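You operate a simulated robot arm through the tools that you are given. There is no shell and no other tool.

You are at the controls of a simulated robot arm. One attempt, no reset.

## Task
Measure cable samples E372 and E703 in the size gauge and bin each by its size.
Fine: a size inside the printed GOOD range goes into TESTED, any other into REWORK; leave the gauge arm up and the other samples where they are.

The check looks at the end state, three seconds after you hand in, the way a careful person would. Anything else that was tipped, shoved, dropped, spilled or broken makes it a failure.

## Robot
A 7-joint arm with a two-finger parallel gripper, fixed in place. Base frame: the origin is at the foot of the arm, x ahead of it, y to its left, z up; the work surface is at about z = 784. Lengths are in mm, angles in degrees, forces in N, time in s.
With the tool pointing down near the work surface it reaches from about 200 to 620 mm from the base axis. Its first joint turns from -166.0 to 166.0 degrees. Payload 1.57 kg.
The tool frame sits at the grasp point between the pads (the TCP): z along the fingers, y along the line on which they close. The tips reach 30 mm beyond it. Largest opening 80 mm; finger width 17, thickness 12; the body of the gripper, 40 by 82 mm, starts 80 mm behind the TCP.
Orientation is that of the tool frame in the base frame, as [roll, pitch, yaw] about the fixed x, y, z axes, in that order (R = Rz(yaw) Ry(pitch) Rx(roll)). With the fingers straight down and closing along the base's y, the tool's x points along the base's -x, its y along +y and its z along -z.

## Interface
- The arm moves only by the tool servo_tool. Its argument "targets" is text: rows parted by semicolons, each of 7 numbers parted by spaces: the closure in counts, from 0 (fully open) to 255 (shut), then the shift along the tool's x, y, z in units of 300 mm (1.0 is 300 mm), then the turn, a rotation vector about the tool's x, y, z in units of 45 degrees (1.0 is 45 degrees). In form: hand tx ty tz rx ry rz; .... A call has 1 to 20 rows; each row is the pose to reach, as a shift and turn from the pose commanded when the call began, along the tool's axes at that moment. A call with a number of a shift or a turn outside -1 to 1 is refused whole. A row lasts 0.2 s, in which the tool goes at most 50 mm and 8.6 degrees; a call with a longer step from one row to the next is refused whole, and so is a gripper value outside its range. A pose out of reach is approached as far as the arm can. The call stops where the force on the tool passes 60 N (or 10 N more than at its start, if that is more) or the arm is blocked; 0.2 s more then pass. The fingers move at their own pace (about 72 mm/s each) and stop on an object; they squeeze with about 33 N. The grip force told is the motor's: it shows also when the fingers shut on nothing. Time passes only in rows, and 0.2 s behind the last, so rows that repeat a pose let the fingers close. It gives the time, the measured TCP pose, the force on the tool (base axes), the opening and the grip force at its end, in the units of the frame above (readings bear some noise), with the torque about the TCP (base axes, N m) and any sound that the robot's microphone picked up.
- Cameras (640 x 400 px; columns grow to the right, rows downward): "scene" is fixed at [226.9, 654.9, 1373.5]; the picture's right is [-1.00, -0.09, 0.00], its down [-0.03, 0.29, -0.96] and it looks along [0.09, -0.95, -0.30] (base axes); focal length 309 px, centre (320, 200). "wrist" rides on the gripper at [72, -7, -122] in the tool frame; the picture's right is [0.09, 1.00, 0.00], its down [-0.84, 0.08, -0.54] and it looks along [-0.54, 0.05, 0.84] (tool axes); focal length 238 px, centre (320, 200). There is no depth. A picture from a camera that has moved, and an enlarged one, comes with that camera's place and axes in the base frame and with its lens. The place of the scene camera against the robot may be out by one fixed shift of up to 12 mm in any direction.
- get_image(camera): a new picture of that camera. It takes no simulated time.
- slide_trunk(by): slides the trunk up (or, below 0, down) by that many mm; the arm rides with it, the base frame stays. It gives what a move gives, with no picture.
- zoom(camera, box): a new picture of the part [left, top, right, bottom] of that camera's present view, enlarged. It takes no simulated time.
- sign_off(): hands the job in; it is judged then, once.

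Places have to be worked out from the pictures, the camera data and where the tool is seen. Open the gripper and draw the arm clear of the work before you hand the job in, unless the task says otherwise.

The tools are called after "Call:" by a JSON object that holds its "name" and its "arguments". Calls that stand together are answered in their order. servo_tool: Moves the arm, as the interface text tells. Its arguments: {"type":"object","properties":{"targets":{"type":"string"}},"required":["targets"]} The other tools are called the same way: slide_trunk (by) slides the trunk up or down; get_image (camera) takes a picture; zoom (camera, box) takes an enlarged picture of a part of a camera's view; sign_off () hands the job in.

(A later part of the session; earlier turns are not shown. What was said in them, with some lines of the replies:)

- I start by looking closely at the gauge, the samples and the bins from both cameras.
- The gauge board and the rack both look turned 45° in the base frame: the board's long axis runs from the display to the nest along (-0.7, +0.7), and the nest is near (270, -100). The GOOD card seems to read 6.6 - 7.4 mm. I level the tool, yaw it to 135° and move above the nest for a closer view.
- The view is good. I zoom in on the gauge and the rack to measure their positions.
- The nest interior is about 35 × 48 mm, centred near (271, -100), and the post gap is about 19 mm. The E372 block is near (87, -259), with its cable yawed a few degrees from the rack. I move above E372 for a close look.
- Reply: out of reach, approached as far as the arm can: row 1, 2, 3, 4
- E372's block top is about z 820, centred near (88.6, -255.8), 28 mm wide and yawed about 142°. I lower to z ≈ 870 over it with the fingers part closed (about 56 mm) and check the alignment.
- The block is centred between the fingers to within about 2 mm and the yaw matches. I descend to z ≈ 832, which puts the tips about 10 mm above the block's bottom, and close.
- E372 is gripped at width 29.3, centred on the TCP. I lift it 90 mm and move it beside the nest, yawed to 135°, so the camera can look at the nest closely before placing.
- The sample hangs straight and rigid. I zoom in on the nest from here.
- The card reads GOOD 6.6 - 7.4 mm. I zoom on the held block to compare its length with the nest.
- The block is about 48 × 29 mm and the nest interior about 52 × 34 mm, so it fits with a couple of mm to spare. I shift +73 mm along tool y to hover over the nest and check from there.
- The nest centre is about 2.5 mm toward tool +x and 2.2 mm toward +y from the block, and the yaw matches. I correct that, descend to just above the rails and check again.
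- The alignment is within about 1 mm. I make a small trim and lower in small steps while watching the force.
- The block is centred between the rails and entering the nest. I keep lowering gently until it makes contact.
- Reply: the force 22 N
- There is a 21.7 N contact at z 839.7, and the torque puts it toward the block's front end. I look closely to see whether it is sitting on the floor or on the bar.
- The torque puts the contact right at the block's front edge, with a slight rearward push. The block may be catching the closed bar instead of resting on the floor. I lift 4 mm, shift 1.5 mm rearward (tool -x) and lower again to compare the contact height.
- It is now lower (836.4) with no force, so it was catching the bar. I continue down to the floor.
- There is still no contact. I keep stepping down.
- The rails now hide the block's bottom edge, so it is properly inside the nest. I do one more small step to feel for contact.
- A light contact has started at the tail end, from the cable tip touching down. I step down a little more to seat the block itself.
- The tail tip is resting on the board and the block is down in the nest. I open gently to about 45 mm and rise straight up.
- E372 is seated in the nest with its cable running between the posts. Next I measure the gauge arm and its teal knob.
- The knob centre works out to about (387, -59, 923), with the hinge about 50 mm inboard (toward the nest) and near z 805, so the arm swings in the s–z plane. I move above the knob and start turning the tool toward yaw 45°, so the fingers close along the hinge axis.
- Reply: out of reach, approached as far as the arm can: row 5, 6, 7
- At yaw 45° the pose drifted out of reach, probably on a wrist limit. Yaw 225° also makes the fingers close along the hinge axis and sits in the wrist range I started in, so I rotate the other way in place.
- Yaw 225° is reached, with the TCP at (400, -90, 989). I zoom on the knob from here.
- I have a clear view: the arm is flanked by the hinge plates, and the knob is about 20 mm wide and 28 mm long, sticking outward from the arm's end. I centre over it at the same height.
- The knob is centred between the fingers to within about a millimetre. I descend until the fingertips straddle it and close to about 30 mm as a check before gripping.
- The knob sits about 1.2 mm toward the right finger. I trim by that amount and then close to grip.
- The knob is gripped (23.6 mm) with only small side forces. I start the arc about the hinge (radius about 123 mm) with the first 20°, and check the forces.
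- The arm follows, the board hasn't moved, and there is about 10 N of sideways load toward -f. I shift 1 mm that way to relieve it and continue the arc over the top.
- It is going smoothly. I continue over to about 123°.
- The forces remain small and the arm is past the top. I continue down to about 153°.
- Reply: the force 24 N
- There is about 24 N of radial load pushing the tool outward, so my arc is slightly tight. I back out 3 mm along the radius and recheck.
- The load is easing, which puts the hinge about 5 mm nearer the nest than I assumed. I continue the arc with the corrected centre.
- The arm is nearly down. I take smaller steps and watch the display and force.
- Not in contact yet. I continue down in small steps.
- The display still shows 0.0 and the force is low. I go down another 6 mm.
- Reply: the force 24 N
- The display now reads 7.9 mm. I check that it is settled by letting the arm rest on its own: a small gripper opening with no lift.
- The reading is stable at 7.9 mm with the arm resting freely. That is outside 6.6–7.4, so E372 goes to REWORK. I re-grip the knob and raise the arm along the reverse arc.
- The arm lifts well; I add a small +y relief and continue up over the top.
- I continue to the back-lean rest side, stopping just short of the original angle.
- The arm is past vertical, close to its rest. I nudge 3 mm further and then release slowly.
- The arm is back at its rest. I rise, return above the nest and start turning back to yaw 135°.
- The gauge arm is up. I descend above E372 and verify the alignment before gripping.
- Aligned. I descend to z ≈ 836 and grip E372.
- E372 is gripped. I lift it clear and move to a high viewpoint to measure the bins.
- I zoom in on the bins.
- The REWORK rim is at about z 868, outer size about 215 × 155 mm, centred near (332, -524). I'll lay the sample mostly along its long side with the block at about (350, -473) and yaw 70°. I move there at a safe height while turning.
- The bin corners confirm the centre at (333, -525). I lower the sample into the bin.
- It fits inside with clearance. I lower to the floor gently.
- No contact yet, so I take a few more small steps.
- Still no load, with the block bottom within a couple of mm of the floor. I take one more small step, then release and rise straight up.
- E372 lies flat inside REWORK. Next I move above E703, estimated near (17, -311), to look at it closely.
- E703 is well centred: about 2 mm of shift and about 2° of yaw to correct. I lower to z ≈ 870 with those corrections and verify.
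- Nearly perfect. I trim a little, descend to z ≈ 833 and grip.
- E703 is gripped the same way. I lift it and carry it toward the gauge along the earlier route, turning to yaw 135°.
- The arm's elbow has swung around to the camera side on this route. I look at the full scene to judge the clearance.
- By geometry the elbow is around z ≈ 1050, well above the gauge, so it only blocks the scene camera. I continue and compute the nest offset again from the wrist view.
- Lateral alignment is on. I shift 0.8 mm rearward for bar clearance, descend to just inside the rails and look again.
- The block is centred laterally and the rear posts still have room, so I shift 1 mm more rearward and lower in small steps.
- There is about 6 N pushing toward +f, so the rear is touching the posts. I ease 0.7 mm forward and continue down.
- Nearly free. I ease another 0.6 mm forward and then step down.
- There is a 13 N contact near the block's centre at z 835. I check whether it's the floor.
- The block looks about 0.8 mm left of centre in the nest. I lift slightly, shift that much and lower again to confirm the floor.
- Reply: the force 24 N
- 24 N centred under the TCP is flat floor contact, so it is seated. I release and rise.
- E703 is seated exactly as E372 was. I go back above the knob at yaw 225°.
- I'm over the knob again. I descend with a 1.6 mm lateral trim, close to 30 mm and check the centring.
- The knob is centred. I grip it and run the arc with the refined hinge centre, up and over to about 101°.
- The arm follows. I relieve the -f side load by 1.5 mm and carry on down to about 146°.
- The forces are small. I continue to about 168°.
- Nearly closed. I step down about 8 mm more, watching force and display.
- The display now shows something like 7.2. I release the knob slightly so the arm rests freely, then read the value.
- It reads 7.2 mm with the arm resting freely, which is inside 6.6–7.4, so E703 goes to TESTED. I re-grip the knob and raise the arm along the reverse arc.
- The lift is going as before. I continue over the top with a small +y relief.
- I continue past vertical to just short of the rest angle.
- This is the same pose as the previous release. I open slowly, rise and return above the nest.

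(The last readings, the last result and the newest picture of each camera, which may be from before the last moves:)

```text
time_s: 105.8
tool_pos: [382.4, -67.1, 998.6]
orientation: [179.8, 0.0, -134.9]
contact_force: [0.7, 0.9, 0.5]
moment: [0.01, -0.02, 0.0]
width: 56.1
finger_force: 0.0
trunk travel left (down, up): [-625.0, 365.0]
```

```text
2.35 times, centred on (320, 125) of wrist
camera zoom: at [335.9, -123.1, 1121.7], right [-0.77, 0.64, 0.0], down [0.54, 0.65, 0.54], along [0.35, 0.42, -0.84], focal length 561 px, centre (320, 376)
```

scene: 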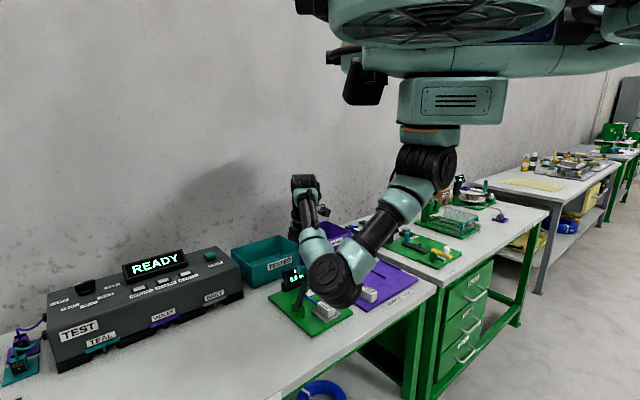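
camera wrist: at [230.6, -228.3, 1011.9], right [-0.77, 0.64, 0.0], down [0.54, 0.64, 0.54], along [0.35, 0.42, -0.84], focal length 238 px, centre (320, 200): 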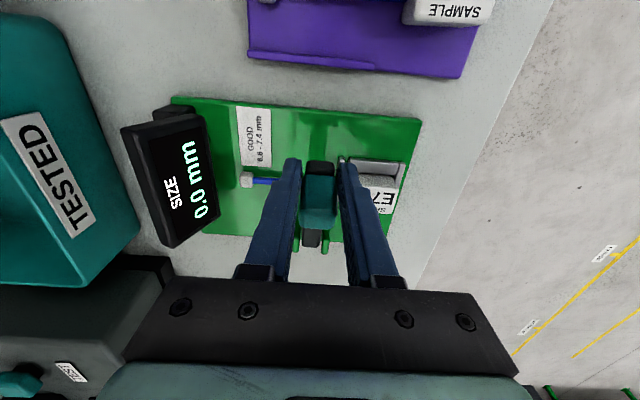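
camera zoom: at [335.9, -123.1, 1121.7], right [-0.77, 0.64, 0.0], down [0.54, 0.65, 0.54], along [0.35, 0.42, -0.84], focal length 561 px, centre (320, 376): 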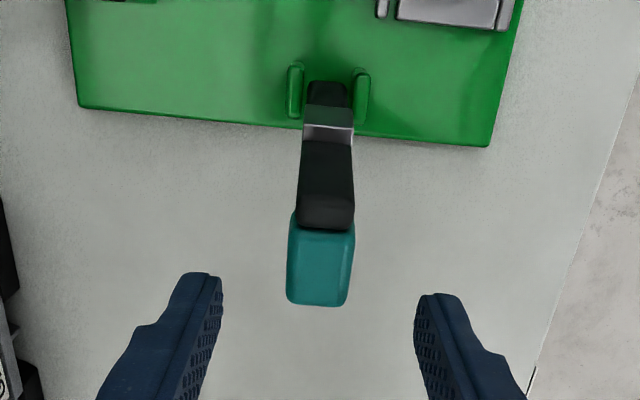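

The gauge arm rests up as at the start. I move back above the nest and turn to yaw 135°.

Call:
{"name": "servo_tool", "arguments": {"targets": "76 0.049 0.027 0 0 0 0.1429; 76 0.097 0.053 0 0 0 0.2857; 76 0.146 0.08 0 0 0 0.4286; 76 0.194 0.107 0 0 0 0.5714; 76 0.243 0.134 0 0 0 0.7143; 76 0.291 0.16 0 0 0 0.8571; 76 0.343 0.183 0 0 0 1.0"}}

Call:
{"name": "servo_tool", "arguments": {"targets": "76 0 0 0 0 0 0.1667; 76 0 0 0 0 0 0.3333; 76 0 0 0 0 0 0.5; 76 0 0 0 0 0 0.6667; 76 0 0 0 0 0 0.8333; 76 0 0 0 0 0 1.0; 76 0 0 0.18 0 0 1.0; 76 0 0 0.27 0 0 1.0; 76 0 0 0.38 0 0 1.0; 76 0 0 0.38 0 0 1.0"}}

Call:
{"name": "zoom", "arguments": {"camera": "wrist", "box": [240, 80, 400, 230]}}

Call:
{"name": "get_image", "arguments": {"camera": "scene"}}

```text
time_s: 107.4
tool_pos: [272.8, -101.5, 1000.6]
orientation: [179.9, 0.1, 179.8]
contact_force: [0.0, -0.3, 0.1]
moment: [0.02, 0.01, 0.02]
width: 56.2
finger_force: 0.0
trunk travel left (down, up): [-625.0, 365.0]
```

```text
refused: row 7 steps farther than a row can; nothing moved
```

```text
2.67 times, centred on (320, 155) of wrist
camera zoom: at [199.8, -107.5, 1122.1], right [-0.09, 1.0, 0.0], down [0.84, 0.07, 0.54], along [0.54, 0.05, -0.84], focal length 636 px, centre (320, 320)
```

zoom: 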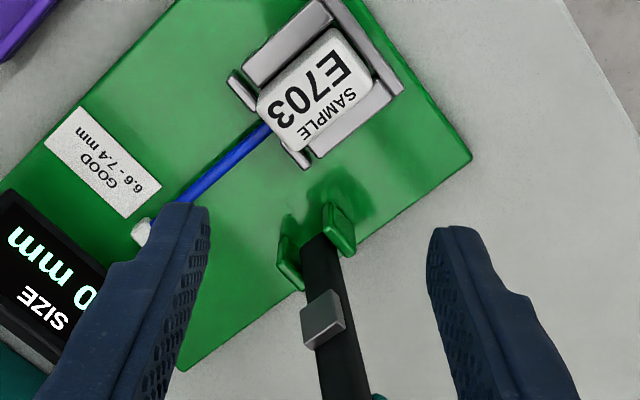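

```text
taken
```

scene: 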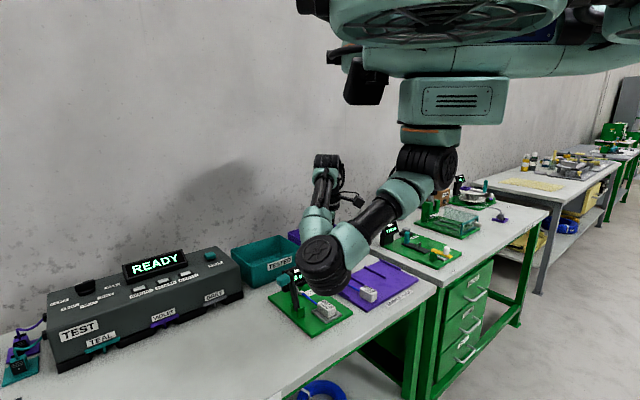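

The second call was refused because one row stepped too far. I redo it with smaller steps.

Call:
{"name": "servo_tool", "arguments": {"targets": "76 0 0 0 0 0 0.1667; 76 0 0 0 0 0 0.3333; 76 0 0 0 0 0 0.5; 76 0 0 0 0 0 0.6667; 76 0 0 0 0 0 0.8333; 76 0 0 0 0 0 1.0; 76 0 0 0.13 0 0 1.0; 76 0 0 0.26 0 0 1.0; 76 0 0 0.38 0 0 1.0; 76 0 0 0.38 0 0 1.0"}}

Call:
{"name": "zoom", "arguments": {"camera": "wrist", "box": [240, 80, 400, 230]}}

```text
time_s: 109.6
tool_pos: [270.8, -101.0, 884.9]
orientation: [179.9, -0.1, 135.1]
contact_force: [-0.1, 0.9, -0.2]
moment: [0.0, -0.03, 0.0]
width: 56.1
finger_force: 0.1
trunk travel left (down, up): [-625.0, 365.0]
```

```text
2.67 times, centred on (320, 155) of wrist
camera zoom: at [215.6, -55.8, 1007.8], right [0.64, 0.77, 0.0], down [0.65, -0.54, 0.54], along [0.42, -0.34, -0.84], focal length 636 px, centre (320, 320)
```

zoom: 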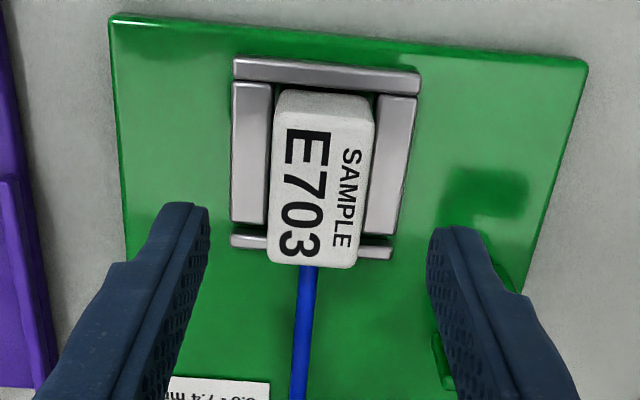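

E703 is centred between the fingers. I descend and grip.

Call:
{"name": "servo_tool", "arguments": {"targets": "76 0 0 0.08 0 0 0; 76 0 0 0.163 0 0 0; 76 0 0 0.163 0 0 0; 160 0 0 0.163 0 0 0; 255 0 0 0.163 0 0 0; 255 0 0 0.163 0 0 0; 255 0 0 0.163 0 0 0"}}

```text
time_s: 111.2
tool_pos: [271.8, -100.7, 837.3]
orientation: [179.9, -0.1, 135.0]
contact_force: [0.0, -1.1, -0.2]
moment: [0.04, -0.02, 0.04]
width: 29.2
finger_force: 33.3
trunk travel left (down, up): [-625.0, 365.0]
```

E703 is gripped. TESTED is centred near (505, -353), and I'll place the block at about (454, -371) with yaw 200° so the tail runs along the bin's long side. I lift and carry it over.

Call:
{"name": "servo_tool", "arguments": {"targets": "255 0 0 -0.05 0 0 0; 255 0 0 -0.15 0 0 0; 255 0 0 -0.3 0 0 0; 255 0 0 -0.44 0 0 0; 255 0 0 -0.543 0 0 0; 255 -0.089 -0.017 -0.543 0 0 -0.12; 255 -0.178 -0.035 -0.543 0 0 -0.241; 255 -0.267 -0.052 -0.543 0 0 -0.361; 255 -0.355 -0.069 -0.543 0 0 -0.481; 255 -0.444 -0.087 -0.543 0 0 -0.602; 255 -0.533 -0.104 -0.543 0 0 -0.722"}}

Call:
{"name": "servo_tool", "arguments": {"targets": "255 -0.065 -0.062 0 0 0 -0.12; 255 -0.131 -0.125 0 0 0 -0.241; 255 -0.196 -0.187 0 0 0 -0.361; 255 -0.262 -0.249 0 0 0 -0.481; 255 -0.327 -0.312 0 0 0 -0.602; 255 -0.393 -0.374 0 0 0 -0.722; 255 -0.393 -0.374 0 0 0 -0.722"}}

Call:
{"name": "get_image", "arguments": {"camera": "wrist"}}

Call:
{"name": "get_image", "arguments": {"camera": "scene"}}

```text
time_s: 113.6
tool_pos: [364.0, -236.7, 1002.8]
orientation: [179.9, -0.1, 167.6]
contact_force: [-0.2, -0.3, -0.6]
moment: [0.07, 0.01, 0.0]
width: 29.2
finger_force: 32.3
trunk travel left (down, up): [-625.0, 365.0]
```

```text
time_s: 115.2
tool_pos: [454.1, -372.1, 1001.7]
orientation: [179.9, 0.0, -160.1]
contact_force: [0.1, -0.1, -0.4]
moment: [-0.01, -0.02, -0.01]
width: 29.0
finger_force: 33.0
trunk travel left (down, up): [-625.0, 365.0]
```

```text
taken
camera wrist: at [387.9, -403.1, 1123.6], right [-0.43, 0.9, 0.0], down [0.76, 0.36, 0.54], along [0.49, 0.23, -0.84], focal length 238 px, centre (320, 200)
```

wrist: 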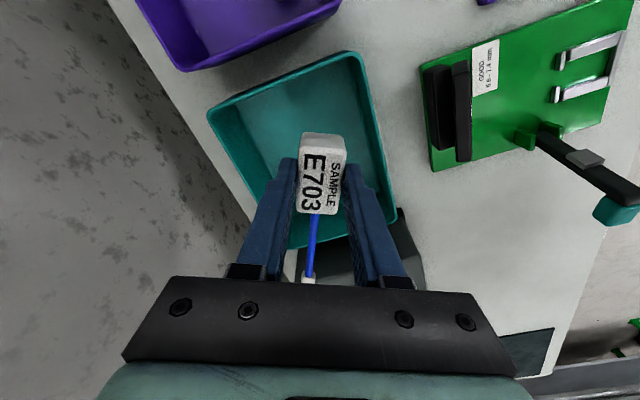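

```text
taken
```

scene: 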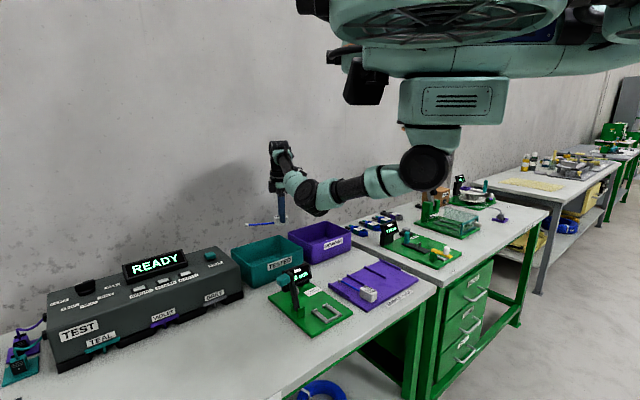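

The bin corners put the block well inside TESTED. I lower into the bin.

Call:
{"name": "servo_tool", "arguments": {"targets": "255 0 0 0.1 0 0 0; 255 0 0 0.2 0 0 0; 255 0 0 0.3 0 0 0; 255 0 0 0.4 0 0 0; 255 0 0 0.46 0 0 0; 255 0 0 0.5 0 0 0; 255 0 0 0.53 0 0 0; 255 0 0 0.53 0 0 0"}}

Call:
{"name": "get_image", "arguments": {"camera": "wrist"}}

Call:
{"name": "zoom", "arguments": {"camera": "scene", "box": [210, 170, 370, 300]}}

```text
time_s: 117.0
tool_pos: [452.6, -370.5, 839.8]
orientation: [179.9, 0.1, -160.1]
contact_force: [-0.2, 0.1, 0.0]
moment: [0.0, -0.01, -0.02]
width: 29.1
finger_force: 33.0
trunk travel left (down, up): [-625.0, 365.0]
```

```text
taken
camera wrist: at [386.8, -402.4, 962.4], right [-0.43, 0.9, 0.0], down [0.76, 0.36, 0.54], along [0.49, 0.23, -0.84], focal length 238 px, centre (320, 200)
```

wrist: 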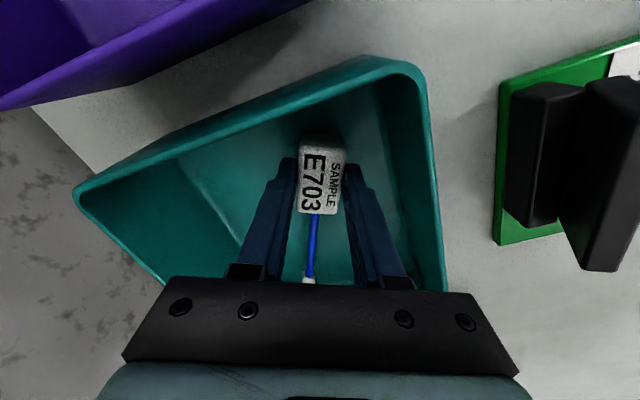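

```text
3.08 times, centred on (290, 235) of scene
camera zoom: at [226.9, 654.9, 1373.5], right [-1.0, -0.09, 0.0], down [-0.03, 0.29, -0.96], along [0.09, -0.95, -0.3], focal length 952 px, centre (412, 92)
```

zoom: 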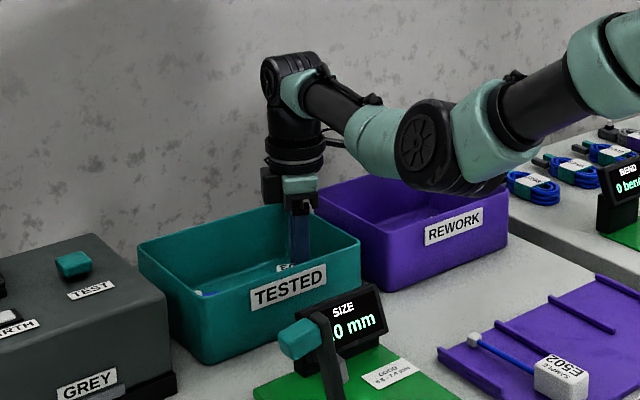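

All clear and inside. I step down gently to the floor.

Call:
{"name": "servo_tool", "arguments": {"targets": "255 0 0 0.008 0 0 0; 255 0 0 0.016 0 0 0; 255 0 0 0.022 0 0 0; 255 0 0 0.022 0 0 0"}}

```text
time_s: 118.0
tool_pos: [453.4, -371.0, 833.5]
orientation: [179.9, 0.1, -160.0]
contact_force: [0.0, 0.4, -0.9]
moment: [0.02, 0.0, 0.0]
width: 29.3
finger_force: 32.9
trunk travel left (down, up): [-625.0, 365.0]
```

No load yet. I take one more small step, then release and rise.

Call:
{"name": "servo_tool", "arguments": {"targets": "255 0 0 0.007 0 0 0; 255 0 0 0.01 0 0 0; 200 0 0 0.01 0 0 0; 115 0 0 0.01 0 0 0; 115 0 0 0.01 0 0 0; 115 0 0 -0.1 0 0 0; 115 0 0 -0.25 0 0 0; 115 0 0 -0.4 0 0 0; 115 0 0 -0.55 0 0 0; 115 0 0 -0.55 0 0 0"}}

Call:
{"name": "get_image", "arguments": {"camera": "wrist"}}

Call:
{"name": "get_image", "arguments": {"camera": "scene"}}

```text
time_s: 120.2
tool_pos: [453.5, -372.6, 997.2]
orientation: [179.7, 0.1, -160.0]
contact_force: [-0.4, 0.6, 0.6]
moment: [-0.01, -0.04, 0.01]
width: 44.2
finger_force: 0.1
trunk travel left (down, up): [-625.0, 365.0]
```

```text
taken
camera wrist: at [387.5, -403.9, 1120.0], right [-0.43, 0.9, 0.0], down [0.76, 0.36, 0.54], along [0.49, 0.23, -0.84], focal length 238 px, centre (320, 200)
```

wrist: 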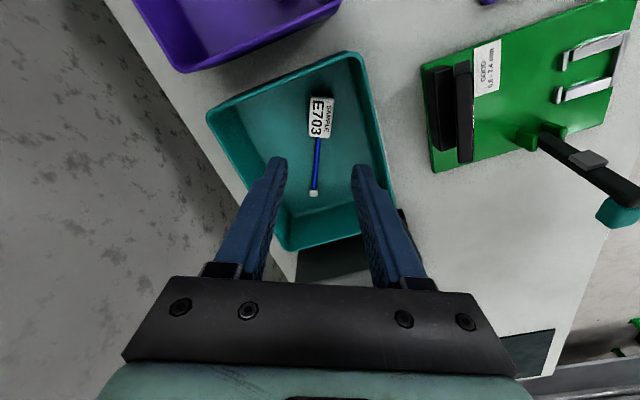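

```text
taken
```

scene: 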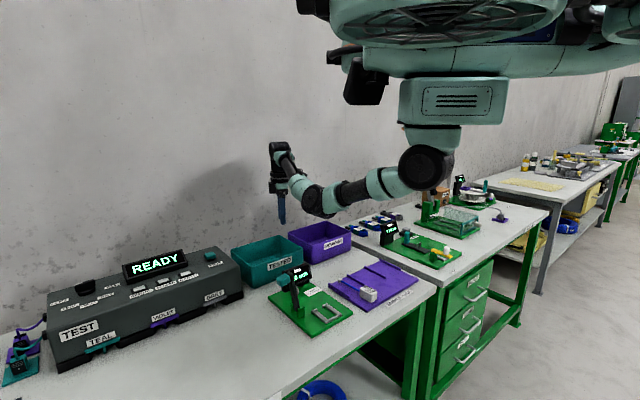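

E703 lies flat in TESTED. I draw the arm up and clear with the gripper open, then do a final check of the whole scene.

Call:
{"name": "servo_tool", "arguments": {"targets": "0 0 0 -0.12 0 0 0; 0 0 0 -0.25 0 0 0; 0 0.08 0.08 -0.35 0 0 0; 0 0.16 0.16 -0.42 0 0 0; 0 0.24 0.24 -0.5 0 0 0; 0 0.32 0.32 -0.5 0 0 0; 0 0.398 0.4 -0.5 0 0 0; 0 0.398 0.4 -0.5 0 0 0"}}

Call:
{"name": "get_image", "arguments": {"camera": "wrist"}}

Call:
{"name": "zoom", "arguments": {"camera": "scene", "box": [220, 200, 460, 350]}}

```text
time_s: 122.0
tool_pos: [301.1, -297.6, 1148.9]
orientation: [179.7, -0.1, -160.0]
contact_force: [0.0, -0.2, 0.6]
moment: [0.01, 0.04, 0.0]
width: 80.3
finger_force: 0.0
trunk travel left (down, up): [-625.0, 365.0]
```

```text
taken
camera wrist: at [235.3, -329.5, 1270.9], right [-0.43, 0.9, 0.0], down [0.76, 0.36, 0.54], along [0.49, 0.23, -0.84], focal length 238 px, centre (320, 200)
```

wrist: 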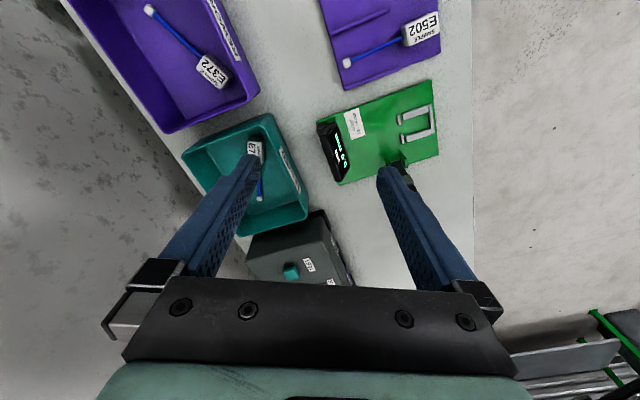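

```text
2.67 times, centred on (340, 275) of scene
camera zoom: at [226.9, 654.9, 1373.5], right [-1.0, -0.09, 0.0], down [-0.03, 0.29, -0.96], along [0.09, -0.95, -0.3], focal length 825 px, centre (267, 0)
```

zoom: 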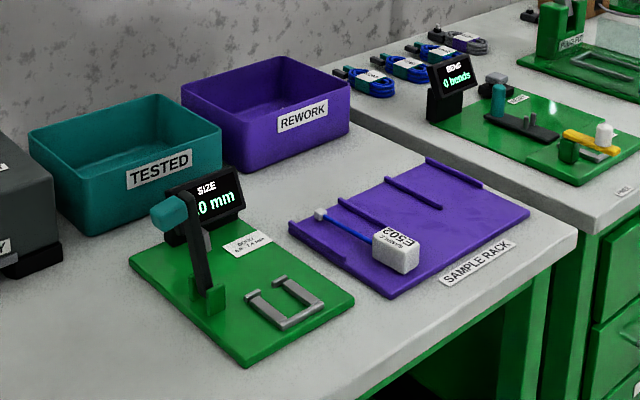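

The final pictures match the task:
- E372 (7.9 mm) is in REWORK and E703 (7.2 mm) is in TESTED.
- The gauge arm is up with an empty nest, E502 is untouched on the rack, and the arm is clear with the gripper open.

I hand the job in.

Call:
{"name": "sign_off", "arguments": {}}

```text
The job is handed in.
```

Both samples are measured and binned, and the job is handed in. No result has come back from the check.

| Sample | Size | GOOD range | Bin |
|---|---|---|---|
| E372 | 7.9 mm | 6.6–7.4 mm | REWORK |
| E703 | 7.2 mm | 6.6–7.4 mm | TESTED |

I took each reading with the gauge arm resting on the cable under its own weight. In the last pictures both samples lie flat in their bins, the gauge arm is up and the nest is empty. E502 is still in its place on the rack. The robot arm is clear of the work with its gripper open.

While I was seating E372, its block first caught on the closed end of the nest (about 22 N). I lifted it, shifted it and seated it properly, and the gauge board did not appear to move.
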